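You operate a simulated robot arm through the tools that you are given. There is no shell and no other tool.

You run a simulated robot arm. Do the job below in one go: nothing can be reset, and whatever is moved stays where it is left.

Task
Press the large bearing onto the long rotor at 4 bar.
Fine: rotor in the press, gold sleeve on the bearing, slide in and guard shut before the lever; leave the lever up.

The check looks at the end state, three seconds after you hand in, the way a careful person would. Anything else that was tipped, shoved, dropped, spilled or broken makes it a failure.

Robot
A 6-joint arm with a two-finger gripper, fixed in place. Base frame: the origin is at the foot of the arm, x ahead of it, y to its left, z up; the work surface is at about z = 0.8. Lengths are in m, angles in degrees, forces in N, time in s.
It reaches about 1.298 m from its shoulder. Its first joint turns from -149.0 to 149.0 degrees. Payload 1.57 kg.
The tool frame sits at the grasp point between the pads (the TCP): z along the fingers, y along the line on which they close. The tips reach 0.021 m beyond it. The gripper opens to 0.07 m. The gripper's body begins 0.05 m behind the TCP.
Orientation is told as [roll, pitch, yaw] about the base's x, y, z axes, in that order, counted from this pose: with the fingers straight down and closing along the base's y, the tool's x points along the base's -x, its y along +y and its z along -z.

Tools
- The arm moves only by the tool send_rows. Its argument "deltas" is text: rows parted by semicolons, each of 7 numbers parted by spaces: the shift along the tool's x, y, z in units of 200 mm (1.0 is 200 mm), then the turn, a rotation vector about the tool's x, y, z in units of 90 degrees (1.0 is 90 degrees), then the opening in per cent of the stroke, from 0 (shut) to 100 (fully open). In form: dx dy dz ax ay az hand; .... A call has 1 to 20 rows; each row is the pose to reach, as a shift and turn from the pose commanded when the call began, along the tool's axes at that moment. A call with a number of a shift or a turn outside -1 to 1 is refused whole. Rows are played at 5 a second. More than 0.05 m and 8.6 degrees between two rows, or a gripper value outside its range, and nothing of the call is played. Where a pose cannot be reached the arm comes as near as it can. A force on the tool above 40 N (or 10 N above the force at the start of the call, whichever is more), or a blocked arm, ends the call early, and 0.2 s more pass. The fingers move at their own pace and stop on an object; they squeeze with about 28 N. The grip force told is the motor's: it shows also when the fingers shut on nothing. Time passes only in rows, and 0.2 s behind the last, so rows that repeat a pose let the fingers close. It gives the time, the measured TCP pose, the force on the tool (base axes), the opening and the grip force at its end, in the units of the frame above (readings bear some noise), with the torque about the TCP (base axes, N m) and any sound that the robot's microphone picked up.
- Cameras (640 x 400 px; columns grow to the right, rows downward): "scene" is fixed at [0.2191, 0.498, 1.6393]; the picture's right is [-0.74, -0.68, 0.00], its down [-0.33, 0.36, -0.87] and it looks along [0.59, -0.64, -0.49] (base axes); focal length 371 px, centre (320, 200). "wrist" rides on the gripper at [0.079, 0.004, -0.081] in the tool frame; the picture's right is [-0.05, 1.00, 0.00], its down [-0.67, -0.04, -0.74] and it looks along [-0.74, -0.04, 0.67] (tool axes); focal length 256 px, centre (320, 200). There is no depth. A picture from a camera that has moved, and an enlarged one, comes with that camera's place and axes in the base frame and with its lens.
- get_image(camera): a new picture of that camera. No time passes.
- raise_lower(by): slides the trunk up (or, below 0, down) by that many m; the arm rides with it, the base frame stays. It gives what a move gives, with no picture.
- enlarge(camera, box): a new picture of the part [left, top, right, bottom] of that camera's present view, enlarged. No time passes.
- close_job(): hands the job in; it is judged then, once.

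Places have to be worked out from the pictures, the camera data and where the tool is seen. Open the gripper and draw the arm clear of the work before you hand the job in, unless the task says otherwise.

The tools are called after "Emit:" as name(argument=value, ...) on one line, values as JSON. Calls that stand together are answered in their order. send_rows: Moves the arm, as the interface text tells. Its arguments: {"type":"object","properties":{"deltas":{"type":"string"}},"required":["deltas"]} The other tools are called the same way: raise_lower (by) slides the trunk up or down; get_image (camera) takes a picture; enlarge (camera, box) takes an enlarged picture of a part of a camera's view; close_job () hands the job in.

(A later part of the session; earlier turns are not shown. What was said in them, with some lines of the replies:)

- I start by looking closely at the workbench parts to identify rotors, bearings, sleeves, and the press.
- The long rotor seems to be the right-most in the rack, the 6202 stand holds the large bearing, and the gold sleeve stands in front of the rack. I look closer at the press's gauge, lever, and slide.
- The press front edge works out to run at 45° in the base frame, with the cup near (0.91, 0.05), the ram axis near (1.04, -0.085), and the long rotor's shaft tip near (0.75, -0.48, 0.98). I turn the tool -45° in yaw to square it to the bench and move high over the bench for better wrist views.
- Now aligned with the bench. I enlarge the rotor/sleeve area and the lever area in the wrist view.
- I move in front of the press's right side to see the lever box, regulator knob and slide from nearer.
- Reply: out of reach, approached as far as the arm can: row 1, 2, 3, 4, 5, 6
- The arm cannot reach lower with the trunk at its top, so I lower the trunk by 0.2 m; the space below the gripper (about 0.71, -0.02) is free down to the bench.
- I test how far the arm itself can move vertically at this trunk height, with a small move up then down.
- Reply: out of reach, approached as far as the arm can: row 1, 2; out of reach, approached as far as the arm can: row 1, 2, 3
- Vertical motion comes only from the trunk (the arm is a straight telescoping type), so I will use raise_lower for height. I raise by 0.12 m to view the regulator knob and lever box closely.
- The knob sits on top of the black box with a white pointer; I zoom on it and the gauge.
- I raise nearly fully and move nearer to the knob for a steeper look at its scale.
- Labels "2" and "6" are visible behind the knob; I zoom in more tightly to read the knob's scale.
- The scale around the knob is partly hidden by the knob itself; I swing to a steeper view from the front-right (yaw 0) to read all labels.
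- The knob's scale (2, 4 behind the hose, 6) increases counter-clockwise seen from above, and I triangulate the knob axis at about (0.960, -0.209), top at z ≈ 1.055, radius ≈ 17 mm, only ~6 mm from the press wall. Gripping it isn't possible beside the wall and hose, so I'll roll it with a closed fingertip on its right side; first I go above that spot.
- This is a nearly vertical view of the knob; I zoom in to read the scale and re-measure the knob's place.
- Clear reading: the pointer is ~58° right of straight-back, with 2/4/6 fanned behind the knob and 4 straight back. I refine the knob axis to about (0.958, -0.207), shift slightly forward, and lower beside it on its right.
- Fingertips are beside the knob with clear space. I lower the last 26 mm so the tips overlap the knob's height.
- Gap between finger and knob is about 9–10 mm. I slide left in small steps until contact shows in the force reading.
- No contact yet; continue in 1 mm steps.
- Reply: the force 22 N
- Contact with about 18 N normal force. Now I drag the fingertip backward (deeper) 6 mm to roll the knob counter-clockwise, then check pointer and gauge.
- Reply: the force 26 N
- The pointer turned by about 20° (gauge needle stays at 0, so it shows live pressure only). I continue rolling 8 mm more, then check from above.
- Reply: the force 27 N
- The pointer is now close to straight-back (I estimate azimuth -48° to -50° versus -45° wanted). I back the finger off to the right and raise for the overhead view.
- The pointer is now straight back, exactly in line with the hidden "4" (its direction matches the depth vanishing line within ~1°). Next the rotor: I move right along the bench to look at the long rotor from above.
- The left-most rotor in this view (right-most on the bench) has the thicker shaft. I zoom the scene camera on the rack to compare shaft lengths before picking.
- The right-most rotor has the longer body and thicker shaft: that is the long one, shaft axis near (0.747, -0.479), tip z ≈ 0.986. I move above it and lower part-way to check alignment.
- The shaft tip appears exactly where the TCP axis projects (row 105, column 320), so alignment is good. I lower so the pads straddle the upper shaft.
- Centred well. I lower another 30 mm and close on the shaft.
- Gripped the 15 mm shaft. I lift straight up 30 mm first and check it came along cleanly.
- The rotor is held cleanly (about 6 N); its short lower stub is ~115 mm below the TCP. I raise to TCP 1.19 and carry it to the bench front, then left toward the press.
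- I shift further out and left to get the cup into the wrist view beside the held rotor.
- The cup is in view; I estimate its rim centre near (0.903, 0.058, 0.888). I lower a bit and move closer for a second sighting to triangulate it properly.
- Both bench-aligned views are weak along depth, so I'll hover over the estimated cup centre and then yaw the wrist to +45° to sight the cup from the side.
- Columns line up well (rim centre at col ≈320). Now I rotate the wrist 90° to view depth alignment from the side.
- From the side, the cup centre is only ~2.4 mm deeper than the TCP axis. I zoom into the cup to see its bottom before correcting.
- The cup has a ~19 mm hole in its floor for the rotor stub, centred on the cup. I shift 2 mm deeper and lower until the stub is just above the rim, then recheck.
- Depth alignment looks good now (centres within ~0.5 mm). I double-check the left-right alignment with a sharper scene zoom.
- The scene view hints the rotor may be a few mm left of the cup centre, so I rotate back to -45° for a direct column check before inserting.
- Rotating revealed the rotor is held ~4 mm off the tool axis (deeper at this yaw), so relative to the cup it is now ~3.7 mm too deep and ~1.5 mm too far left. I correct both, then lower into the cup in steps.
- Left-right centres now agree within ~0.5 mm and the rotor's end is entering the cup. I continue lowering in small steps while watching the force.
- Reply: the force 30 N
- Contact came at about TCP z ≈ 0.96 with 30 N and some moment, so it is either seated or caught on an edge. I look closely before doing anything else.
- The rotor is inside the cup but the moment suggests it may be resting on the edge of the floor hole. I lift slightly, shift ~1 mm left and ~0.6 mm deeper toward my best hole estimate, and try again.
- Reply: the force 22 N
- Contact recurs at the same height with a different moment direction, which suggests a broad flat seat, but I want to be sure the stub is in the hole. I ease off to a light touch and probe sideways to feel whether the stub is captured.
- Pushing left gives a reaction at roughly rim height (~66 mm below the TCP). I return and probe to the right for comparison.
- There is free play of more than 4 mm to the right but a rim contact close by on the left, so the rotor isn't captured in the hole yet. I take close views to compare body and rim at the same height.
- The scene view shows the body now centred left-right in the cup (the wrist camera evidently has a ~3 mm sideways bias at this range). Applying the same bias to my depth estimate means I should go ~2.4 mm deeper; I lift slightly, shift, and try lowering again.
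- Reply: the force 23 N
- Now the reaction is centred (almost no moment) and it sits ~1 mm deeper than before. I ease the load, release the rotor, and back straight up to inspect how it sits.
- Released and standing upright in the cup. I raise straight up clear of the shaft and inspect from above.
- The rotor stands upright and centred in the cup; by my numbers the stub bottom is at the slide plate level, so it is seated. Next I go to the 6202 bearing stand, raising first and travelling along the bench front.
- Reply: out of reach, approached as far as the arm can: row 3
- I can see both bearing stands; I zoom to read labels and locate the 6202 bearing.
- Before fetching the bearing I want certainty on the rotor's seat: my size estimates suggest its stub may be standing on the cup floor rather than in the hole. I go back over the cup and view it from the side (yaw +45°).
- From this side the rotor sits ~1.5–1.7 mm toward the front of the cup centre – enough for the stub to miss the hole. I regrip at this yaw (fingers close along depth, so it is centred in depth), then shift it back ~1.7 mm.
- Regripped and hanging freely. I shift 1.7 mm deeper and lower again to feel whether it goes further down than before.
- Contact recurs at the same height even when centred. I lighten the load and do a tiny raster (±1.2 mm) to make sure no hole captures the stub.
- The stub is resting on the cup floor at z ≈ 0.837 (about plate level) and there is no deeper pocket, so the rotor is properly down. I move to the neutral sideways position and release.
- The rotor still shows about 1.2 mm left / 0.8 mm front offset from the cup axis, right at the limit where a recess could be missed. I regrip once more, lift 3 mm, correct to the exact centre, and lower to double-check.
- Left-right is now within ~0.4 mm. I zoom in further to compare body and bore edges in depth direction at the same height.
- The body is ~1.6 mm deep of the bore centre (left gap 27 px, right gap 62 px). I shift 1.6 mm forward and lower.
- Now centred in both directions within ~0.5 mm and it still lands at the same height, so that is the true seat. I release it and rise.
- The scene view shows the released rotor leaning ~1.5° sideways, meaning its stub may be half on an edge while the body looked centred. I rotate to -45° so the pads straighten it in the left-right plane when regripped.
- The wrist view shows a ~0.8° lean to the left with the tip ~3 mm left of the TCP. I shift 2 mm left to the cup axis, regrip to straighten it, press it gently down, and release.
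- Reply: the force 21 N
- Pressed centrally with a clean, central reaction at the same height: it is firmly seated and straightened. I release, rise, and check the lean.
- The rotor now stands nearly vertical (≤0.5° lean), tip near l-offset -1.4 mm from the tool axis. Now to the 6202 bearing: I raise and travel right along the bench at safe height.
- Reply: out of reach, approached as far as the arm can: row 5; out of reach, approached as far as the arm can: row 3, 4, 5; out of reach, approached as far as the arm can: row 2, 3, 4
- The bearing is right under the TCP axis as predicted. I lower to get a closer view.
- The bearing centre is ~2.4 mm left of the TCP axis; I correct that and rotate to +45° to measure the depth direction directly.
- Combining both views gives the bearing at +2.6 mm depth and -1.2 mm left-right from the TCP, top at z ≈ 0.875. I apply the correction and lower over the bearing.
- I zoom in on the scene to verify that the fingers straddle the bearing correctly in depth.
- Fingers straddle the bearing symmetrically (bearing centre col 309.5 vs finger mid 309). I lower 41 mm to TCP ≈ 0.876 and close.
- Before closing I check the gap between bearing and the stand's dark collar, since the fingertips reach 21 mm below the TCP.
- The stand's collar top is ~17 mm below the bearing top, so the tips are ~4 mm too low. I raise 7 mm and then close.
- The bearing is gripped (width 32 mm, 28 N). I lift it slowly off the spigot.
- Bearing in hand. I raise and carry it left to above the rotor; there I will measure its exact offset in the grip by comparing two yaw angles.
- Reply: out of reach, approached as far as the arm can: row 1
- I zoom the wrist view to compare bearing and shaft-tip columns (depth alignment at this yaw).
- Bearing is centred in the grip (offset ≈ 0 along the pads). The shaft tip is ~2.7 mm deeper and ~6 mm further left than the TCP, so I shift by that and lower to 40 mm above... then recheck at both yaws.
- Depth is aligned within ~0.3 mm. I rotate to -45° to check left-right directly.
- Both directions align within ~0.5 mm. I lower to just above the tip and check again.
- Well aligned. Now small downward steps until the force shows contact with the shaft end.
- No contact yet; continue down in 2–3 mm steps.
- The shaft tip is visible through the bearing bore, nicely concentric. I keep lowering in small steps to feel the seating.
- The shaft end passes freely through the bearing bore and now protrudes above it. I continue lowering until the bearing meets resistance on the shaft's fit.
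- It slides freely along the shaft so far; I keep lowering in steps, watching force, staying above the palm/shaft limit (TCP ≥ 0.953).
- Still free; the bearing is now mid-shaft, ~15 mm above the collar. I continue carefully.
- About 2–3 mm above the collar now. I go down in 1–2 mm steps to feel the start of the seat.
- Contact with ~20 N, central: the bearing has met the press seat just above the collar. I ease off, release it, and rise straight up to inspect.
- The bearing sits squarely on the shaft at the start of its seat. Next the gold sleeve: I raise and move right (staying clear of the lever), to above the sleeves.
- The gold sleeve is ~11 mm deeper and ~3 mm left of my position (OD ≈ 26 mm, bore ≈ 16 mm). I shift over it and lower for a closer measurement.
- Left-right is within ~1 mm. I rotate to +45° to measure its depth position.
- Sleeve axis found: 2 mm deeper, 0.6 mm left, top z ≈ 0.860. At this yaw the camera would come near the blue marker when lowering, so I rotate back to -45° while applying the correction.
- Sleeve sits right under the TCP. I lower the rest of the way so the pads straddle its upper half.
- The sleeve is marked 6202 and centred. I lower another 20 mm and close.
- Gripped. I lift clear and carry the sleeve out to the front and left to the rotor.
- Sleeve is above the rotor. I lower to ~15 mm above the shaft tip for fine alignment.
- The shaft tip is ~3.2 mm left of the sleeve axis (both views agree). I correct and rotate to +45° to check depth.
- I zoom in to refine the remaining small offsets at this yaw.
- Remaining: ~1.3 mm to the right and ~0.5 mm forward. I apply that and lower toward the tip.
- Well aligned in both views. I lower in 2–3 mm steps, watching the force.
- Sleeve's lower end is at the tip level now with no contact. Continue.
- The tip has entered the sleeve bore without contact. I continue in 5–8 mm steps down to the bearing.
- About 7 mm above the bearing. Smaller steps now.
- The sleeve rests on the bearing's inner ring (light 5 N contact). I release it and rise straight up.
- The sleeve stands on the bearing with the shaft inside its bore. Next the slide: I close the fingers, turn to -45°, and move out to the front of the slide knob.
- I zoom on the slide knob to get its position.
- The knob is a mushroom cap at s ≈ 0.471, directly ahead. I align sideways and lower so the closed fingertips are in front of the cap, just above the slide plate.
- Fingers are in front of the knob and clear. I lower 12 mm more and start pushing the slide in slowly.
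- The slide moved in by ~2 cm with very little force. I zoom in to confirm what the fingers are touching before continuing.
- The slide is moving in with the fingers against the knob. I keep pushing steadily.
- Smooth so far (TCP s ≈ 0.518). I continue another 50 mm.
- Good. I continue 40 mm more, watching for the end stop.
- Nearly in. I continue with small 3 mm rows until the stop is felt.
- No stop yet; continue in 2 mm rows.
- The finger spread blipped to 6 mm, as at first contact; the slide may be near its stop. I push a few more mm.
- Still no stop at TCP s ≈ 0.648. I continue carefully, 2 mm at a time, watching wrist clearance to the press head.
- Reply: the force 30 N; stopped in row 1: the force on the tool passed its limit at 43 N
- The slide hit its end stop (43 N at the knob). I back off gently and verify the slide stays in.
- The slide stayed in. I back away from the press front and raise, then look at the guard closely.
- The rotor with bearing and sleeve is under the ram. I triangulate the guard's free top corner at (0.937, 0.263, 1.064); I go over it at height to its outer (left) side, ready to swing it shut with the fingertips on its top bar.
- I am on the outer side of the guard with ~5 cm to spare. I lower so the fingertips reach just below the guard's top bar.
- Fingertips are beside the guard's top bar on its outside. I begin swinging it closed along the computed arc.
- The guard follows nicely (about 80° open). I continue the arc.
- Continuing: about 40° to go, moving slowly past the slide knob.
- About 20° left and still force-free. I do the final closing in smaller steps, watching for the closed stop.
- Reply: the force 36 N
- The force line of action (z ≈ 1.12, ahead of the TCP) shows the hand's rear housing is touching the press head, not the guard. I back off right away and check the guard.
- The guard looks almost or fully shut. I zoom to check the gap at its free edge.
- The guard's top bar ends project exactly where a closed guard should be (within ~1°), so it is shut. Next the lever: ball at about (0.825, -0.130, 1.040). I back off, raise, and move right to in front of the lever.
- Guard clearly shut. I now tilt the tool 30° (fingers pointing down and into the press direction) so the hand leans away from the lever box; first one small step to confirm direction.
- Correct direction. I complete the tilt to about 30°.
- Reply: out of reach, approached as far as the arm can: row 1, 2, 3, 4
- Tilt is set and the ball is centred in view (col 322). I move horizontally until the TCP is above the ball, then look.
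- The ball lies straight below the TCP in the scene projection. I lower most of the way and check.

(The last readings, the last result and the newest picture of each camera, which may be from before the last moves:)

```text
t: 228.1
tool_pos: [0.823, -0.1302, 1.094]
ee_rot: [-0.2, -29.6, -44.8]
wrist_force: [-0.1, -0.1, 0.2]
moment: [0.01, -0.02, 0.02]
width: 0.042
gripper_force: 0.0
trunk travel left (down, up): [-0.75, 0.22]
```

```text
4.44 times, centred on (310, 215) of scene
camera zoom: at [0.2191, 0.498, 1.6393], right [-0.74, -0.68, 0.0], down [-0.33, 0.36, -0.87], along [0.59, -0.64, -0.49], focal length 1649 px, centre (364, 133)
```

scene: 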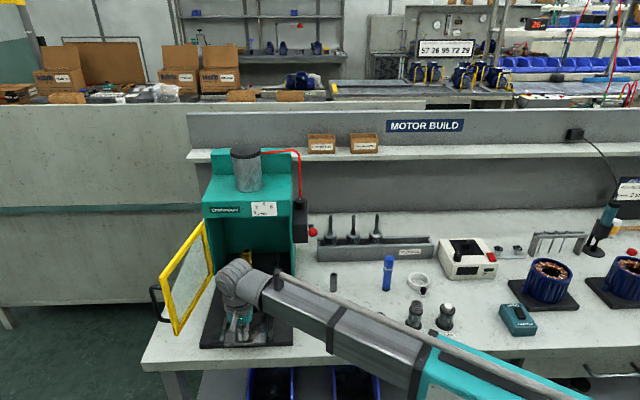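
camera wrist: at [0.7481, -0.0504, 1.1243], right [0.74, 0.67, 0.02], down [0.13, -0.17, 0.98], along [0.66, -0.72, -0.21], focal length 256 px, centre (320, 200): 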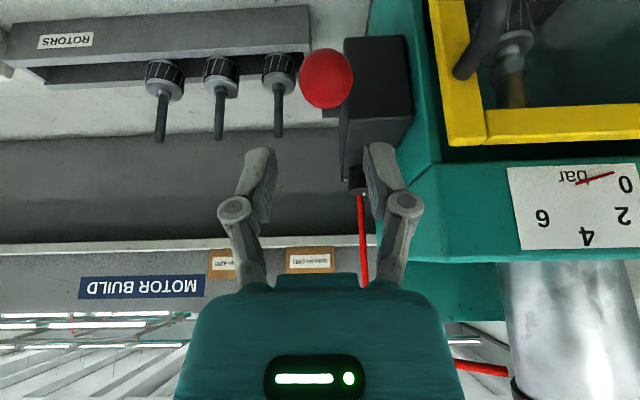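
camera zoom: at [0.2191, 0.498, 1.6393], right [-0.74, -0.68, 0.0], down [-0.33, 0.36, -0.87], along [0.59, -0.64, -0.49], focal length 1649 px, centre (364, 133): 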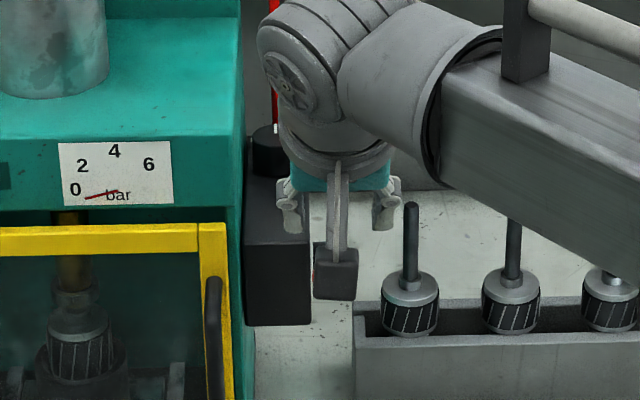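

The ball is ~2.5 mm left of the finger midline; I correct and lower onto it.

Emit:
send_rows(deltas="0 0.0125 0 0 0 0 60; 0 0.0125 0 0 0 0 60")

Emit:
raise_lower(by=-0.03)

Emit:
enlarge(camera="wrist", box=[210, 60, 430, 230])

Emit:
enlarge(camera="scene", box=[270, 190, 350, 270])

```text
t: 228.7
tool_pos: [0.8236, -0.1271, 1.0926]
ee_rot: [-0.1, -29.7, -44.9]
wrist_force: [0.1, 0.0, 0.0]
moment: [0.03, 0.0, 0.0]
width: 0.0419
gripper_force: 0.0
trunk travel left (down, up): [-0.75, 0.22]
```

```text
t: 229.4
tool_pos: [0.8238, -0.1281, 1.0626]
ee_rot: [-0.1, -29.6, -44.7]
wrist_force: [-0.1, 0.2, 0.6]
moment: [0.03, 0.02, -0.02]
width: 0.042
gripper_force: 0.0
trunk travel left (down, up): [-0.72, 0.25]
```

```text
2.35 times, centred on (320, 145) of wrist
camera zoom: at [0.7494, -0.0485, 1.0942], right [0.74, 0.67, 0.02], down [0.13, -0.17, 0.98], along [0.66, -0.72, -0.21], focal length 602 px, centre (320, 329)
```

zoom: 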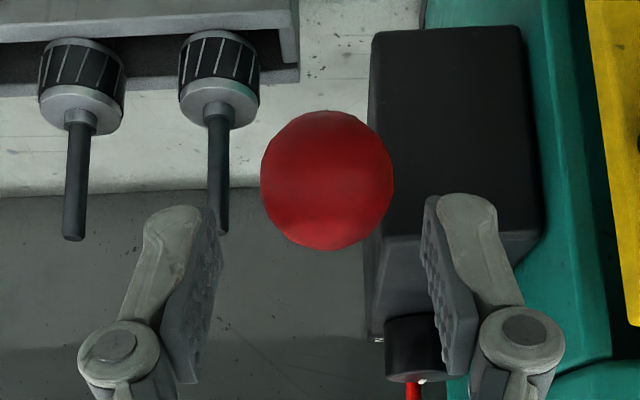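

```text
5.00 times, centred on (310, 230) of scene
camera zoom: at [0.2191, 0.498, 1.6393], right [-0.74, -0.68, 0.0], down [-0.33, 0.36, -0.87], along [0.59, -0.64, -0.49], focal length 1856 px, centre (370, 50)
```

zoom: 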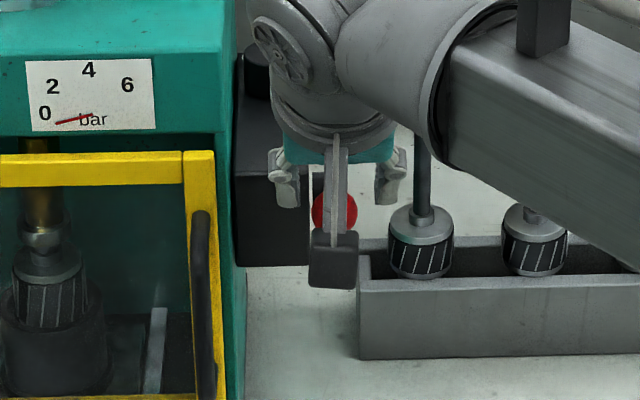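

Aligned within 1 mm; the ball is ~21 mm below the TCP. I lower 21 mm and close on it.

Emit:
raise_lower(by=-0.021)

Emit:
send_rows(deltas="0 0 0 0 0 0 50; 0 0 0 0 0 0 40; 0 0 0 0 0 0 30; 0 0 0 0 0 0 25; 0 0 0 0 0 0 25")

Emit:
enlarge(camera="wrist", box=[210, 80, 430, 260])

```text
t: 230.1
tool_pos: [0.8239, -0.1279, 1.0432]
ee_rot: [-0.1, -29.6, -44.9]
wrist_force: [0.0, -0.7, -0.2]
moment: [0.03, -0.02, -0.03]
width: 0.0417
gripper_force: 0.0
trunk travel left (down, up): [-0.699, 0.271]
```

```text
t: 231.3
tool_pos: [0.8256, -0.125, 1.0414]
ee_rot: [-0.1, -29.8, -44.8]
wrist_force: [8.7, 10.4, 4.0]
moment: [-0.18, -0.28, 0.03]
width: 0.0252
gripper_force: 32.1
trunk travel left (down, up): [-0.699, 0.271]
```

```text
2.22 times, centred on (320, 170) of wrist
camera zoom: at [0.7503, -0.0472, 1.073], right [0.74, 0.68, 0.02], down [0.13, -0.17, 0.98], along [0.66, -0.72, -0.21], focal length 569 px, centre (320, 267)
```

zoom: 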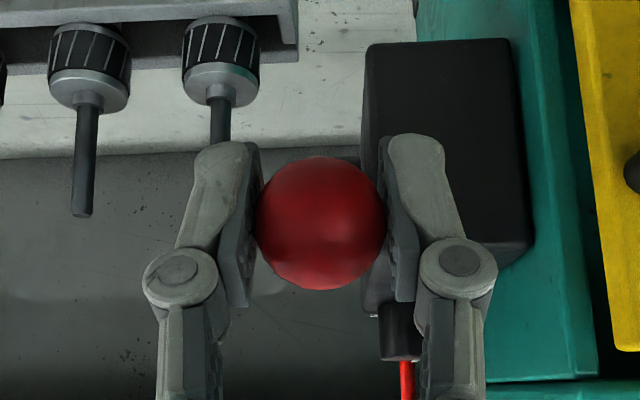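

Gripped the ball; it pulls ~13 N to the left, so I relieve ~2.5 mm sideways, then start following the lever's arc downward in small steps.

Emit:
send_rows(deltas="0 0.013 0 0 0 0 25; 0 0.013 0 0 0 0 25")

Emit:
send_rows(deltas="0.015 0 -0.0085 0 0 0 20; 0.015 0 -0.0085 0 0 0 20")

Emit:
raise_lower(by=-0.01)

Emit:
enlarge(camera="scene", box=[200, 170, 350, 300])

```text
t: 231.9
tool_pos: [0.8258, -0.1268, 1.0422]
ee_rot: [-0.2, -29.4, -44.8]
wrist_force: [-4.8, -1.2, -1.4]
moment: [0.1, 0.29, -0.07]
width: 0.0254
gripper_force: 32.4
trunk travel left (down, up): [-0.699, 0.271]
```

```text
t: 232.5
tool_pos: [0.8243, -0.1262, 1.041]
ee_rot: [-0.1, -29.8, -44.8]
wrist_force: [7.6, -13.8, 0.9]
moment: [-0.54, -0.42, -0.02]
width: 0.0255
gripper_force: 31.3
trunk travel left (down, up): [-0.699, 0.271]
```

```text
t: 233.1
tool_pos: [0.8211, -0.122, 1.032]
ee_rot: [-0.2, -29.7, -44.8]
wrist_force: [-2.6, -0.6, 5.3]
moment: [-0.21, -0.33, 0.07]
width: 0.0256
gripper_force: 32.0
trunk travel left (down, up): [-0.689, 0.281]
```

```text
3.08 times, centred on (275, 235) of scene
camera zoom: at [0.2191, 0.498, 1.6393], right [-0.74, -0.68, 0.0], down [-0.33, 0.36, -0.87], along [0.59, -0.64, -0.49], focal length 1142 px, centre (458, 92)
```

zoom: 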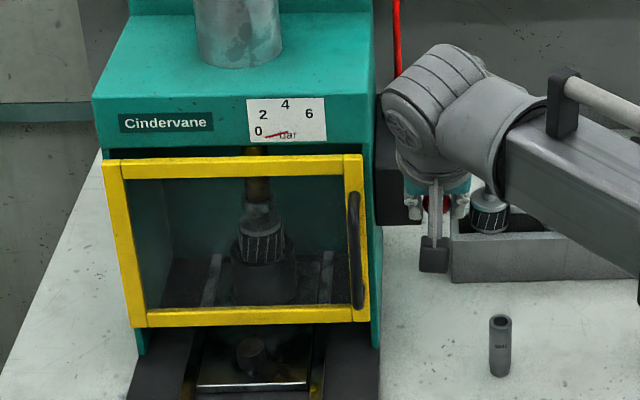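

The lever follows with low force. I continue down the arc.

Emit:
send_rows(deltas="0.0175 0 -0.01 0 0 0 20; 0.0175 0 -0.01 0 0 0 20")

Emit:
raise_lower(by=-0.015)

Emit:
send_rows(deltas="0.009 0 -0.005 0 0 0 20; 0.009 0 -0.005 0 0 0 20")

Emit:
raise_lower(by=-0.015)

Emit:
enlarge(camera="scene", box=[200, 170, 350, 300])

```text
t: 233.7
tool_pos: [0.8208, -0.1234, 1.0311]
ee_rot: [-0.2, -29.5, -44.8]
wrist_force: [10.0, -12.3, 6.0]
moment: [-0.59, -0.62, -0.05]
width: 0.0255
gripper_force: 31.9
trunk travel left (down, up): [-0.689, 0.281]
```

```text
t: 234.3
tool_pos: [0.8197, -0.12, 1.0168]
ee_rot: [-0.1, -29.4, -44.8]
wrist_force: [-8.0, 5.7, -0.6]
moment: [0.25, 0.1, 0.08]
width: 0.0255
gripper_force: 32.6
trunk travel left (down, up): [-0.674, 0.296]
```

```text
t: 234.9
tool_pos: [0.8188, -0.1195, 1.0176]
ee_rot: [-0.1, -29.4, -44.9]
wrist_force: [-7.5, 1.1, -5.5]
moment: [0.52, 0.47, -0.06]
width: 0.0253
gripper_force: 31.9
trunk travel left (down, up): [-0.674, 0.296]
```

```text
t: 235.5
tool_pos: [0.8175, -0.119, 1.0031]
ee_rot: [-0.1, -29.6, -44.8]
wrist_force: [-6.2, 1.4, 4.8]
moment: [-0.27, -0.37, 0.05]
width: 0.0256
gripper_force: 31.6
trunk travel left (down, up): [-0.659, 0.311]
```

```text
3.08 times, centred on (275, 235) of scene
camera zoom: at [0.2191, 0.498, 1.6393], right [-0.74, -0.68, 0.0], down [-0.33, 0.36, -0.87], along [0.59, -0.64, -0.49], focal length 1142 px, centre (458, 92)
```

zoom: 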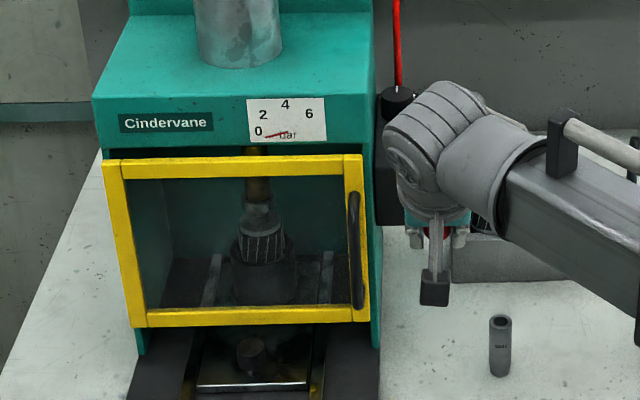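

Lever near horizontal now. Keep going down.

Emit:
raise_lower(by=-0.012)

Emit:
raise_lower(by=-0.012)

Emit:
enlarge(camera="scene", box=[200, 170, 350, 300])

```text
t: 236.1
tool_pos: [0.8188, -0.1198, 0.9899]
ee_rot: [-0.1, -29.5, -44.9]
wrist_force: [-3.8, -1.2, 5.2]
moment: [-0.24, -0.32, 0.05]
width: 0.0252
gripper_force: 31.5
trunk travel left (down, up): [-0.647, 0.323]
```

```text
t: 236.7
tool_pos: [0.8195, -0.1209, 0.9786]
ee_rot: [-0.1, -29.7, -44.9]
wrist_force: [0.8, -6.8, 5.8]
moment: [-0.28, -0.34, 0.03]
width: 0.0252
gripper_force: 32.4
trunk travel left (down, up): [-0.635, 0.335]
```

```text
3.08 times, centred on (275, 235) of scene
camera zoom: at [0.2191, 0.498, 1.6393], right [-0.74, -0.68, 0.0], down [-0.33, 0.36, -0.87], along [0.59, -0.64, -0.49], focal length 1142 px, centre (458, 92)
```

zoom: 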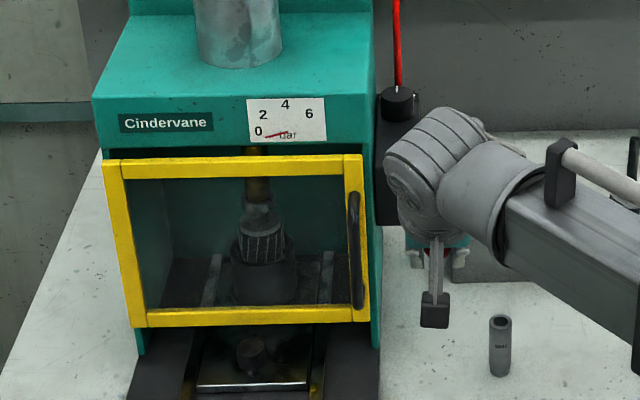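

Continue downward with a slight return inward along the arc.

Emit:
send_rows(deltas="-0.013 0 0.0075 0 0 0 20; -0.013 0 0.0075 0 0 0 20")

Emit:
raise_lower(by=-0.012)

Emit:
send_rows(deltas="-0.02 0 0.0115 0 0 0 20; -0.02 0 0.0115 0 0 0 20")

Emit:
raise_lower(by=-0.012)

Emit:
enlarge(camera="scene", box=[200, 170, 350, 300])

```text
t: 237.3
tool_pos: [0.8186, -0.1195, 0.9777]
ee_rot: [-0.2, -29.5, -44.8]
wrist_force: [-10.0, 3.4, -2.8]
moment: [0.03, -0.12, 0.01]
width: 0.025
gripper_force: 32.2
trunk travel left (down, up): [-0.635, 0.335]
```

```text
t: 237.9
tool_pos: [0.8206, -0.1226, 0.9667]
ee_rot: [0.0, -29.7, -44.8]
wrist_force: [1.0, -6.7, 5.5]
moment: [-0.34, -0.36, 0.04]
width: 0.025
gripper_force: 32.3
trunk travel left (down, up): [-0.623, 0.347]
```

```text
t: 238.5
tool_pos: [0.8212, -0.1226, 0.9667]
ee_rot: [-0.1, -29.4, -44.7]
wrist_force: [-19.8, 17.9, -4.1]
moment: [-0.24, -0.28, 0.0]
width: 0.0251
gripper_force: 32.3
trunk travel left (down, up): [-0.623, 0.347]
```

```text
t: 239.1
tool_pos: [0.8258, -0.1263, 0.9541]
ee_rot: [-0.1, -29.9, -44.7]
wrist_force: [5.3, -4.8, 8.3]
moment: [-0.38, -0.36, 0.0]
width: 0.025
gripper_force: 31.8
trunk travel left (down, up): [-0.611, 0.359]
```

```text
3.08 times, centred on (275, 235) of scene
camera zoom: at [0.2191, 0.498, 1.6393], right [-0.74, -0.68, 0.0], down [-0.33, 0.36, -0.87], along [0.59, -0.64, -0.49], focal length 1142 px, centre (458, 92)
```

zoom: 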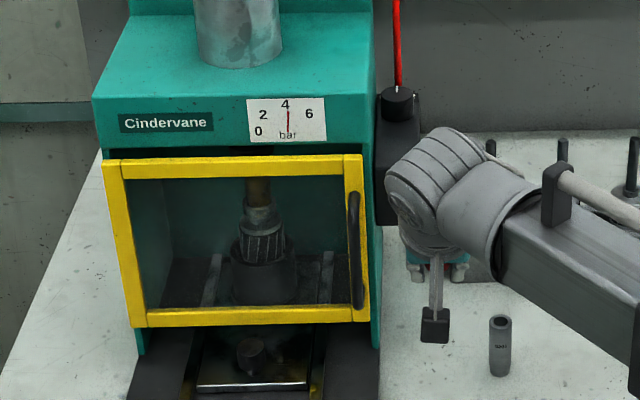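

The gauge needle has swung to 4: the press is actuated. I hold and zoom on the gauge and the workpiece.

Emit:
send_rows(deltas="0 0 0 0 0 0 20; 0 0 0 0 0 0 20; 0 0 0 0 0 0 20; 0 0 0 0 0 0 20; 0 0 0 0 0 0 20; 0 0 0 0 0 0 20; 0 0 0 0 0 0 20; 0 0 0 0 0 0 20; 0 0 0 0 0 0 20; 0 0 0 0 0 0 20")

Emit:
enlarge(camera="scene", box=[250, 195, 290, 225])

Emit:
enlarge(camera="scene", box=[225, 210, 295, 290])

Emit:
get_image(camera="wrist")

```text
t: 241.3
tool_pos: [0.826, -0.1263, 0.9541]
ee_rot: [0.0, -29.7, -44.9]
wrist_force: [20.7, -15.4, 11.9]
moment: [0.06, 0.11, 0.02]
width: 0.0249
gripper_force: 32.3
trunk travel left (down, up): [-0.611, 0.359]
```

```text
13.33 times, centred on (270, 210) of scene
camera zoom: at [0.2191, 0.498, 1.6393], right [-0.74, -0.68, 0.0], down [-0.33, 0.36, -0.87], along [0.59, -0.64, -0.49], focal length 4948 px, centre (987, 67)
```

zoom: 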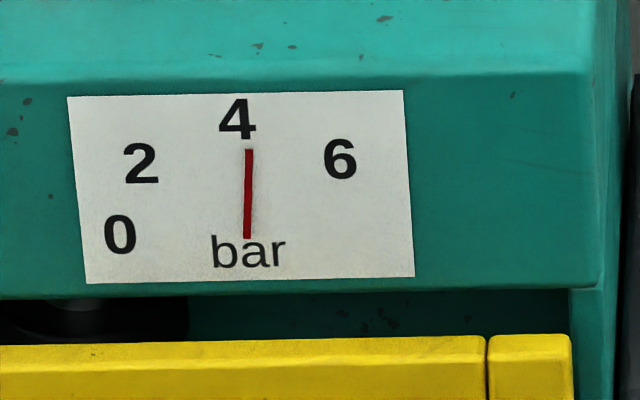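

```text
5.00 times, centred on (260, 250) of scene
camera zoom: at [0.2191, 0.498, 1.6393], right [-0.74, -0.68, 0.0], down [-0.33, 0.36, -0.87], along [0.59, -0.64, -0.49], focal length 1856 px, centre (620, -50)
```

zoom: 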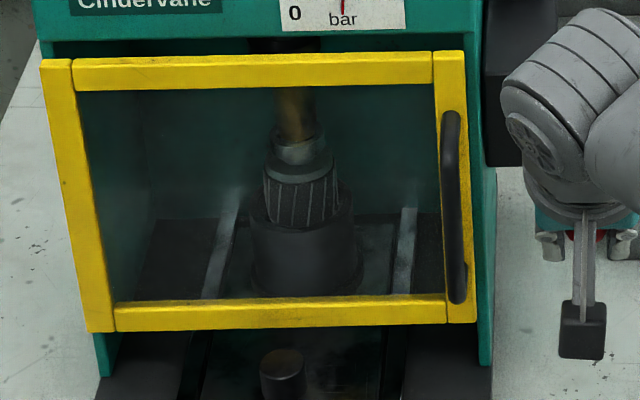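

```text
taken
camera wrist: at [0.7504, -0.0472, 0.9845], right [0.74, 0.68, 0.03], down [0.12, -0.17, 0.98], along [0.66, -0.72, -0.21], focal length 256 px, centre (320, 200)
```

wrist: 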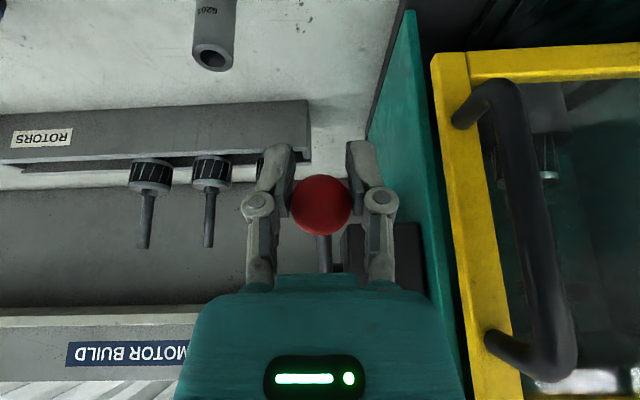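

Gauge reads exactly 4 bar and the bearing has visibly moved down onto the rotor collar. I relieve the radial pull and push slightly further to make sure the lever is fully down, holding a moment.

Emit:
send_rows(deltas="-0.022 0 0.0125 0 0 0 20; -0.022 0 0.0125 0 0 0 20")

Emit:
raise_lower(by=-0.005)

Emit:
send_rows(deltas="0 0 0 0 0 0 20; 0 0 0 0 0 0 20; 0 0 0 0 0 0 20; 0 0 0 0 0 0 20; 0 0 0 0 0 0 20; 0 0 0 0 0 0 20; 0 0 0 0 0 0 20; 0 0 0 0 0 0 20; 0 0 0 0 0 0 20; 0 0 0 0 0 0 20")

Emit:
enlarge(camera="scene", box=[225, 190, 345, 290])

Emit:
enlarge(camera="scene", box=[240, 215, 280, 265])

```text
t: 241.9
tool_pos: [0.8247, -0.1262, 0.9538]
ee_rot: [-0.1, -29.5, -44.8]
wrist_force: [-8.3, 16.7, -4.0]
moment: [-0.38, -0.46, 0.05]
width: 0.0253
gripper_force: 31.9
trunk travel left (down, up): [-0.611, 0.359]
```

```text
t: 242.5
tool_pos: [0.8275, -0.1277, 0.95]
ee_rot: [-0.1, -29.9, -44.8]
wrist_force: [-2.6, 12.9, 4.1]
moment: [-0.27, -0.14, 0.06]
width: 0.0258
gripper_force: 31.8
trunk travel left (down, up): [-0.606, 0.364]
```

```text
t: 244.7
tool_pos: [0.8269, -0.1288, 0.9501]
ee_rot: [-0.1, -29.7, -44.9]
wrist_force: [-3.8, 8.9, 4.9]
moment: [-0.11, -0.08, 0.01]
width: 0.0258
gripper_force: 31.8
trunk travel left (down, up): [-0.606, 0.364]
```

```text
4.00 times, centred on (285, 240) of scene
camera zoom: at [0.2191, 0.498, 1.6393], right [-0.74, -0.68, 0.0], down [-0.33, 0.36, -0.87], along [0.59, -0.64, -0.49], focal length 1484 px, centre (460, 40)
```

zoom: 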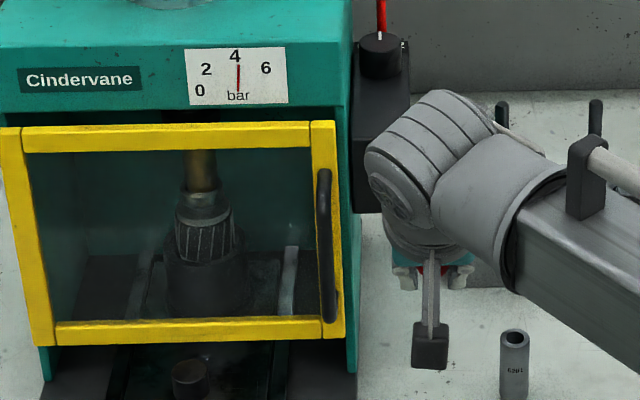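

```text
8.00 times, centred on (260, 240) of scene
camera zoom: at [0.2191, 0.498, 1.6393], right [-0.74, -0.68, 0.0], down [-0.33, 0.36, -0.87], along [0.59, -0.64, -0.49], focal length 2969 px, centre (800, -120)
```

zoom: 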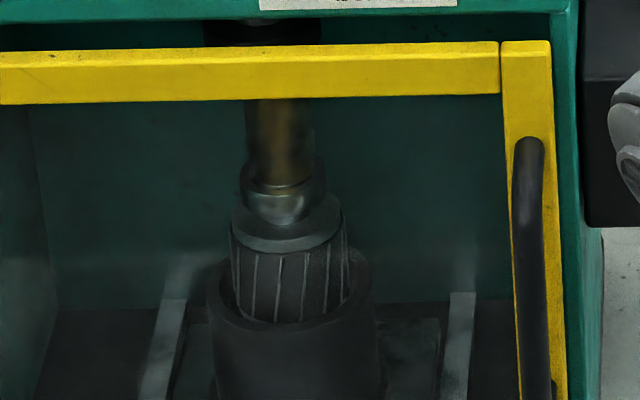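

The ram is down on the sleeve and the bearing sits against the collar. Now I bring the lever back up along the same arc.

Emit:
send_rows(deltas="0.0173 0 -0.01 0 0 0 20; 0.0173 0 -0.01 0 0 0 20")

Emit:
raise_lower(by=0.012)

Emit:
send_rows(deltas="0.0173 0 -0.01 0 0 0 20; 0.0173 0 -0.01 0 0 0 20")

Emit:
raise_lower(by=0.012)

Emit:
send_rows(deltas="0.0087 0 -0.005 0 0 0 20; 0.0087 0 -0.005 0 0 0 20")

Emit:
raise_lower(by=0.014)

Emit:
enlarge(camera="scene", box=[200, 170, 350, 300])

```text
t: 245.3
tool_pos: [0.8263, -0.1282, 0.9504]
ee_rot: [-0.1, -29.9, -44.8]
wrist_force: [13.1, -15.6, 20.1]
moment: [0.14, 0.12, 0.05]
width: 0.0252
gripper_force: 32.3
trunk travel left (down, up): [-0.606, 0.364]
```

```text
t: 245.9
tool_pos: [0.8244, -0.1238, 0.9597]
ee_rot: [-0.2, -29.2, -44.8]
wrist_force: [-13.1, 0.9, -12.0]
moment: [0.47, 0.35, -0.07]
width: 0.0249
gripper_force: 31.8
trunk travel left (down, up): [-0.618, 0.352]
```

```text
t: 246.5
tool_pos: [0.8237, -0.1252, 0.9598]
ee_rot: [-0.2, -29.6, -44.9]
wrist_force: [2.2, -14.1, -6.9]
moment: [0.7, 0.61, -0.02]
width: 0.0249
gripper_force: 31.7
trunk travel left (down, up): [-0.618, 0.352]
```

```text
t: 247.1
tool_pos: [0.8208, -0.1235, 0.9722]
ee_rot: [-0.2, -29.6, -44.8]
wrist_force: [-11.1, -1.7, -7.5]
moment: [0.39, 0.29, 0.0]
width: 0.0251
gripper_force: 32.4
trunk travel left (down, up): [-0.63, 0.34]
```

```text
t: 247.7
tool_pos: [0.8199, -0.1219, 0.9727]
ee_rot: [-0.1, -29.6, -44.8]
wrist_force: [-5.7, -8.1, -3.6]
moment: [0.23, 0.12, 0.0]
width: 0.0251
gripper_force: 31.8
trunk travel left (down, up): [-0.63, 0.34]
```

```text
t: 248.3
tool_pos: [0.8199, -0.1217, 0.9873]
ee_rot: [0.0, -29.6, -44.8]
wrist_force: [-11.7, -3.9, -5.2]
moment: [0.31, 0.27, -0.07]
width: 0.0249
gripper_force: 31.8
trunk travel left (down, up): [-0.644, 0.326]
```

```text
3.08 times, centred on (275, 235) of scene
camera zoom: at [0.2191, 0.498, 1.6393], right [-0.74, -0.68, 0.0], down [-0.33, 0.36, -0.87], along [0.59, -0.64, -0.49], focal length 1142 px, centre (458, 92)
```

zoom: 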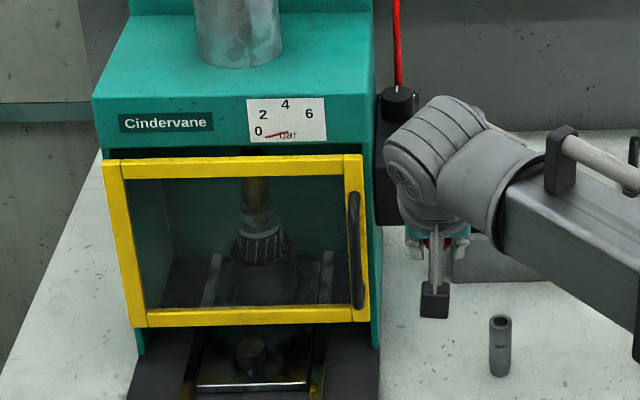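

Gauge is back at 0 with the lever rising. I relieve a small sideways pull and continue up to the original top position.

Emit:
send_rows(deltas="0 -0.01 0 0 0 0 20; 0 -0.01 0 0 0 0 20")

Emit:
raise_lower(by=0.014)

Emit:
send_rows(deltas="-0.0087 0 0.005 0 0 0 20; -0.0087 0 0.005 0 0 0 20")

Emit:
raise_lower(by=0.014)

Emit:
send_rows(deltas="-0.015 0 0.0087 0 0 0 20; -0.015 0 0.0087 0 0 0 20")

Emit:
raise_lower(by=0.014)

Emit:
enlarge(camera="scene", box=[200, 170, 350, 300])

```text
t: 248.9
tool_pos: [0.8193, -0.122, 0.9868]
ee_rot: [-0.1, -29.6, -44.8]
wrist_force: [1.8, 3.5, 2.0]
moment: [-0.1, -0.23, 0.02]
width: 0.025
gripper_force: 31.6
trunk travel left (down, up): [-0.644, 0.326]
```

```text
t: 249.5
tool_pos: [0.8203, -0.1222, 1.0003]
ee_rot: [-0.1, -29.6, -44.8]
wrist_force: [3.9, 4.5, -4.4]
moment: [0.26, 0.33, -0.08]
width: 0.0253
gripper_force: 31.9
trunk travel left (down, up): [-0.658, 0.312]
```

```text
t: 250.1
tool_pos: [0.8197, -0.1223, 1.0013]
ee_rot: [0.0, -29.5, -44.7]
wrist_force: [5.4, 14.1, -2.9]
moment: [0.11, 0.1, 0.01]
width: 0.025
gripper_force: 31.4
trunk travel left (down, up): [-0.658, 0.312]
```

```text
t: 250.7
tool_pos: [0.8223, -0.1237, 1.0146]
ee_rot: [-0.1, -30.0, -44.7]
wrist_force: [16.9, 7.6, 7.8]
moment: [-0.48, -0.45, -0.1]
width: 0.0257
gripper_force: 29.0
trunk travel left (down, up): [-0.672, 0.298]
```

```text
t: 251.3
tool_pos: [0.8221, -0.1241, 1.0151]
ee_rot: [-0.1, -29.6, -44.8]
wrist_force: [4.3, 18.4, 8.2]
moment: [-0.43, -0.38, 0.05]
width: 0.0251
gripper_force: 32.0
trunk travel left (down, up): [-0.672, 0.298]
```

```text
t: 251.9
tool_pos: [0.8249, -0.1249, 1.0294]
ee_rot: [-0.2, -29.8, -44.8]
wrist_force: [14.8, 4.4, 3.8]
moment: [-0.29, -0.17, -0.11]
width: 0.0252
gripper_force: 28.9
trunk travel left (down, up): [-0.686, 0.284]
```

```text
3.08 times, centred on (275, 235) of scene
camera zoom: at [0.2191, 0.498, 1.6393], right [-0.74, -0.68, 0.0], down [-0.33, 0.36, -0.87], along [0.59, -0.64, -0.49], focal length 1142 px, centre (458, 92)
```

zoom: 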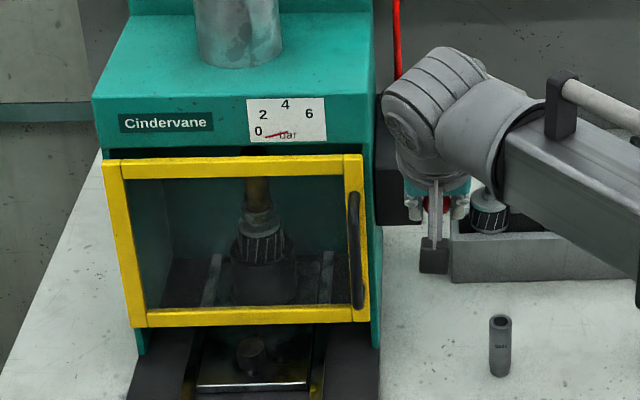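

Nearly back at the top; I correct the sideways/depth pull and raise the last 12 mm.

Emit:
send_rows(deltas="-0.015 0.012 0.0087 0 0 0 20; -0.015 0.012 0.0087 0 0 0 20")

Emit:
raise_lower(by=0.008)

Emit:
raise_lower(by=0.004)

Emit:
get_image(camera="wrist")

```text
t: 252.5
tool_pos: [0.8257, -0.1258, 1.029]
ee_rot: [-0.3, -29.5, -44.8]
wrist_force: [-6.8, 6.4, -2.4]
moment: [0.34, 0.48, 0.02]
width: 0.0252
gripper_force: 32.1
trunk travel left (down, up): [-0.686, 0.284]
```

```text
t: 253.1
tool_pos: [0.8269, -0.1282, 1.0363]
ee_rot: [-0.2, -29.6, -44.9]
wrist_force: [-3.2, -6.6, -7.2]
moment: [0.37, 0.44, -0.09]
width: 0.025
gripper_force: 31.9
trunk travel left (down, up): [-0.694, 0.276]
```

```text
t: 253.6
tool_pos: [0.8282, -0.1303, 1.0392]
ee_rot: [-0.2, -29.3, -44.9]
wrist_force: [-9.8, -11.1, -32.0]
moment: [0.04, -0.07, 0.04]
width: 0.025
gripper_force: 31.9
trunk travel left (down, up): [-0.698, 0.272]
```

```text
taken
camera wrist: at [0.7535, -0.0497, 1.0704], right [0.74, 0.67, 0.02], down [0.13, -0.17, 0.98], along [0.66, -0.72, -0.22], focal length 256 px, centre (320, 200)
```

wrist: 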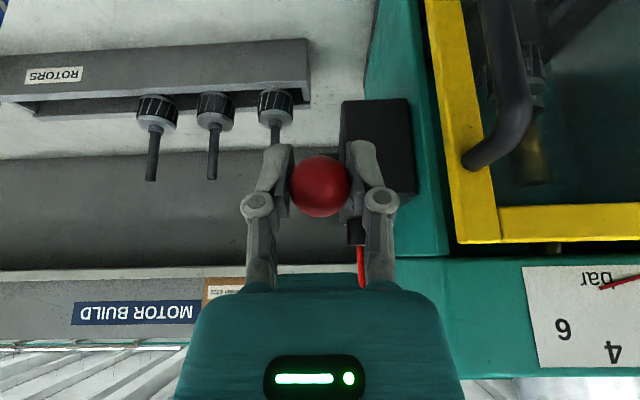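

The lever hit its upper stop (32 N down on the tool), so it's fully up. I ease 2 mm, release the ball, and check that the lever stays up.

Emit:
raise_lower(by=-0.002)

Emit:
send_rows(deltas="0 0 0 0 0 0 40; 0 0 0 0 0 0 50; 0 0 0 0 0 0 60; 0 0 0 0 0 0 65; 0 0 0 0 0 0 65")

Emit:
enlarge(camera="wrist", box=[210, 80, 430, 260])

Emit:
raise_lower(by=0.1)

Emit:
get_image(camera="wrist")

```text
t: 254.2
tool_pos: [0.8279, -0.1278, 1.0387]
ee_rot: [0.0, -29.7, -44.9]
wrist_force: [-5.3, -13.3, -13.5]
moment: [0.17, 0.16, -0.01]
width: 0.0249
gripper_force: 31.7
trunk travel left (down, up): [-0.696, 0.274]
```

```text
t: 255.4
tool_pos: [0.8264, -0.1281, 1.0388]
ee_rot: [0.0, -29.6, -44.9]
wrist_force: [-0.5, -0.2, -0.3]
moment: [0.01, 0.02, -0.02]
width: 0.0452
gripper_force: 0.0
trunk travel left (down, up): [-0.696, 0.274]
```

```text
2.22 times, centred on (320, 170) of wrist
camera zoom: at [0.7524, -0.0482, 1.0702], right [0.74, 0.67, 0.02], down [0.13, -0.17, 0.98], along [0.66, -0.72, -0.21], focal length 569 px, centre (320, 267)
```

zoom: 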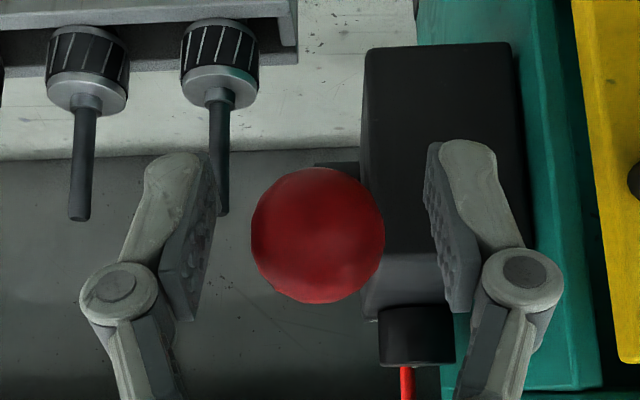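

```text
t: 256.7
tool_pos: [0.8258, -0.127, 1.139]
ee_rot: [-0.1, -29.6, -44.9]
wrist_force: [0.1, 0.2, 0.4]
moment: [-0.03, 0.01, 0.02]
width: 0.0455
gripper_force: 0.0
trunk travel left (down, up): [-0.796, 0.174]
```

```text
taken
camera wrist: at [0.7525, -0.0479, 1.1701], right [0.74, 0.67, 0.02], down [0.13, -0.17, 0.98], along [0.66, -0.72, -0.21], focal length 256 px, centre (320, 200)
```

wrist: 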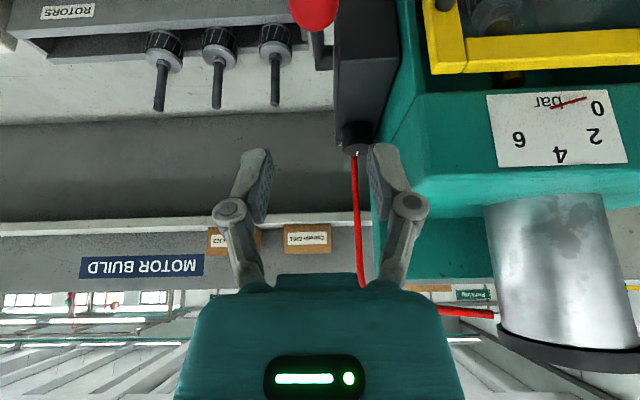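

The lever stays up. I raise further and draw back from the press, then inspect the final state.

Emit:
raise_lower(by=0.08)

Emit:
send_rows(deltas="0.15 0 -0.0866 0 0 0 65; 0.3 0 -0.173 0 0 0 65; 0.45 0 -0.26 0 0 0 65; 0.6 0 -0.346 0 0 0 65; 0.75 0 -0.433 0 0 0 65")

Emit:
send_rows(deltas="0 -0.15 0 0 0.0833 0 65; 0 -0.3 0 0 0.1667 0 65; 0 -0.45 0 0 0.25 0 65; 0 -0.6 0 0 0.33 0 65; 0 -0.7 0 0 0.33 0 65")

Emit:
get_image(camera="scene")

Emit:
enlarge(camera="scene", box=[195, 180, 335, 300])

Emit:
get_image(camera="wrist")

```text
t: 257.9
tool_pos: [0.828, -0.1267, 1.2185]
ee_rot: [-0.1, -29.6, -44.8]
wrist_force: [-0.1, -0.1, -1.1]
moment: [0.01, -0.02, 0.03]
width: 0.0458
gripper_force: 0.0
trunk travel left (down, up): [-0.876, 0.094]
```

```text
t: 259.1
tool_pos: [0.7038, -0.0037, 1.2197]
ee_rot: [-0.1, -29.7, -44.8]
wrist_force: [-0.4, 0.2, 0.4]
moment: [0.0, 0.02, -0.02]
width: 0.0455
gripper_force: 0.2
trunk travel left (down, up): [-0.876, 0.094]
```

```text
t: 260.3
tool_pos: [0.6064, -0.106, 1.1953]
ee_rot: [-0.2, 0.2, -44.9]
wrist_force: [1.0, -0.3, -0.4]
moment: [0.03, -0.02, -0.03]
width: 0.0458
gripper_force: 0.0
out of reach, approached as far as the arm can: row 1, 2, 3, 4, 5
trunk travel left (down, up): [-0.876, 0.094]
```

```text
taken
```

scene: 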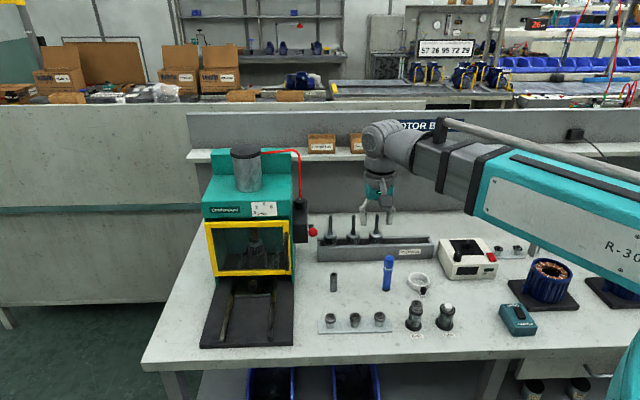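

```text
3.33 times, centred on (265, 240) of scene
camera zoom: at [0.2191, 0.498, 1.6393], right [-0.74, -0.68, 0.0], down [-0.33, 0.36, -0.87], along [0.59, -0.64, -0.49], focal length 1237 px, centre (503, 67)
```

zoom: 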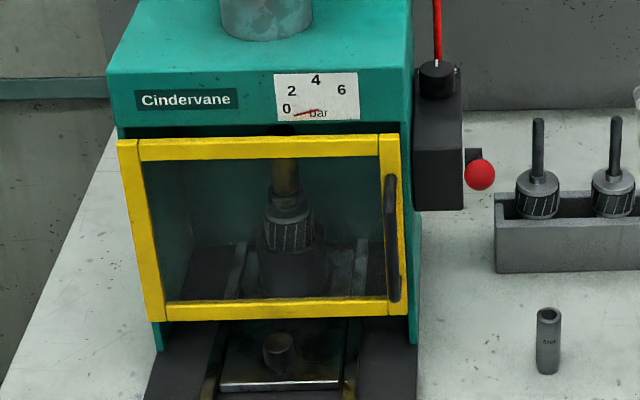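

```text
taken
camera wrist: at [0.5525, -0.0475, 1.2761], right [0.74, 0.67, 0.0], down [0.45, -0.5, 0.74], along [0.5, -0.55, -0.67], focal length 256 px, centre (320, 200)
```

wrist: 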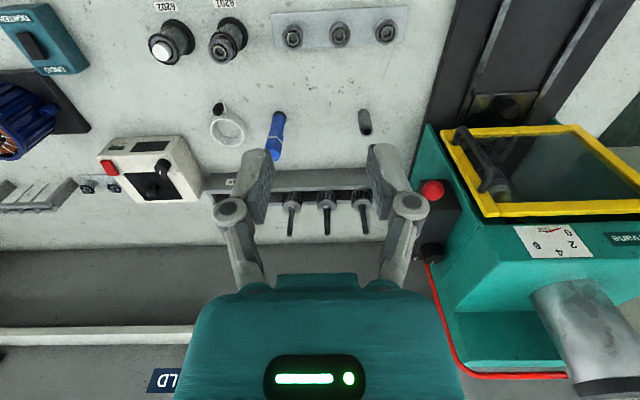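

Lever up, guard shut, slide in. I zoom on the workpiece through the guard to confirm the bearing is fully seated.

Emit:
enlarge(camera="scene", box=[240, 215, 280, 265])

Emit:
enlarge(camera="scene", box=[280, 185, 330, 245])

Emit:
enlarge(camera="scene", box=[310, 200, 460, 340])

```text
8.00 times, centred on (260, 240) of scene
camera zoom: at [0.2191, 0.498, 1.6393], right [-0.74, -0.68, 0.0], down [-0.33, 0.36, -0.87], along [0.59, -0.64, -0.49], focal length 2969 px, centre (800, -120)
```

zoom: 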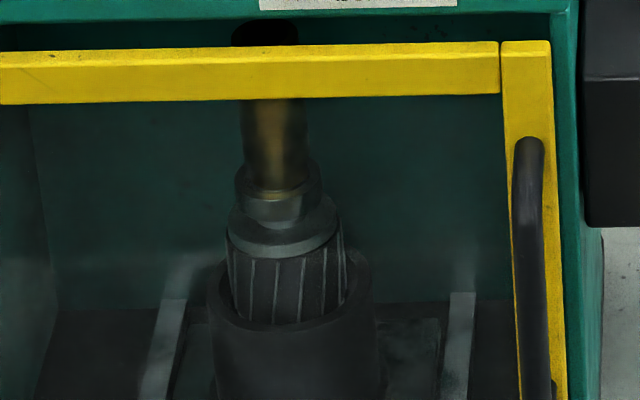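

```text
6.67 times, centred on (305, 215) of scene
camera zoom: at [0.2191, 0.498, 1.6393], right [-0.74, -0.68, 0.0], down [-0.33, 0.36, -0.87], along [0.59, -0.64, -0.49], focal length 2474 px, centre (420, 100)
```

zoom: 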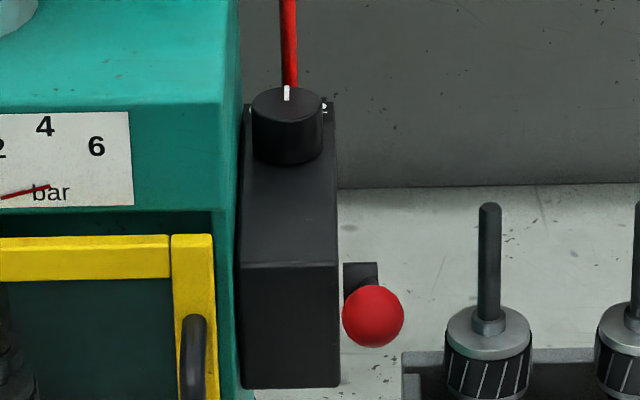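

```text
2.86 times, centred on (385, 270) of scene
camera zoom: at [0.2191, 0.498, 1.6393], right [-0.74, -0.68, 0.0], down [-0.33, 0.36, -0.87], along [0.59, -0.64, -0.49], focal length 1060 px, centre (134, 0)
```

zoom: 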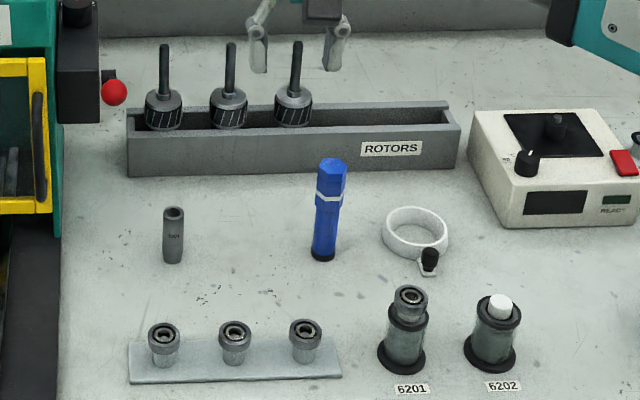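

The bearing has moved ~11 mm down, flush against the rotor's disc; the regulator points at 4, the lever is up, the guard shut, and nothing else is disturbed. I raise the open gripper clear and hand in.

Emit:
raise_lower(by=0.09)

Emit:
get_image(camera="scene")

```text
t: 261.5
tool_pos: [0.6064, -0.1062, 1.2843]
ee_rot: [0.0, 0.1, -44.8]
wrist_force: [-0.4, -0.2, 0.6]
moment: [0.0, -0.02, 0.01]
width: 0.0455
gripper_force: 0.0
trunk travel left (down, up): [-0.966, 0.004]
```

```text
taken
```

scene: 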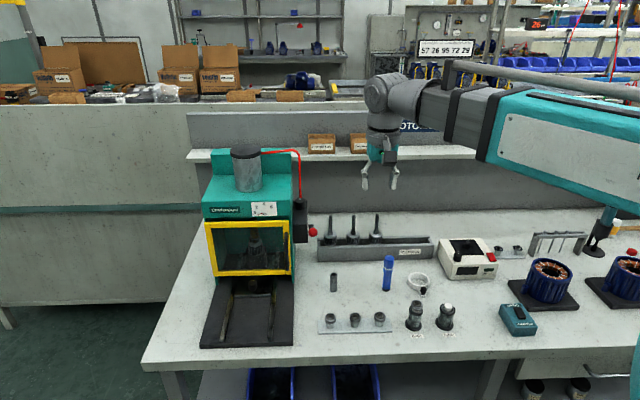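

The picture shows the arm clear with the gripper open, the lever up, the guard shut and the other items in place. I hand the job in.

Emit:
close_job()

```text
The job is handed in.
```

I pressed the 6202 bearing onto the long rotor at 4 bar and handed the job in. The result of the check hasn't come back.

- **Pressing:** The gauge read 4 bar while the lever was down. The bearing moved about 11 mm and now looks flush against the rotor's disc through the guard.
- **End state:** The lever is back up and stays there, and the gauge reads 0. The guard is shut, the slide is in, and the gold sleeve is still on the bearing. The gripper is open and clear of the bench.
- **Regulator knob:** It sat too close to the press wall and hose to grip. I turned it by rolling a fingertip along its side, so its pointer lines up with the 4.
- **Rotor seating:** The rotor is standing on the cup floor. I regripped it a few times while looking for a deeper hole in the cup floor and found none. It had a slight lean of about half a degree when I left it.
- **Contact with the press:** The back of the hand touched the press head with about 35 N while I was closing the guard. I backed off at once, and nothing in the pictures looks moved or damaged.

Everything else on the bench looks undisturbed in the final picture.
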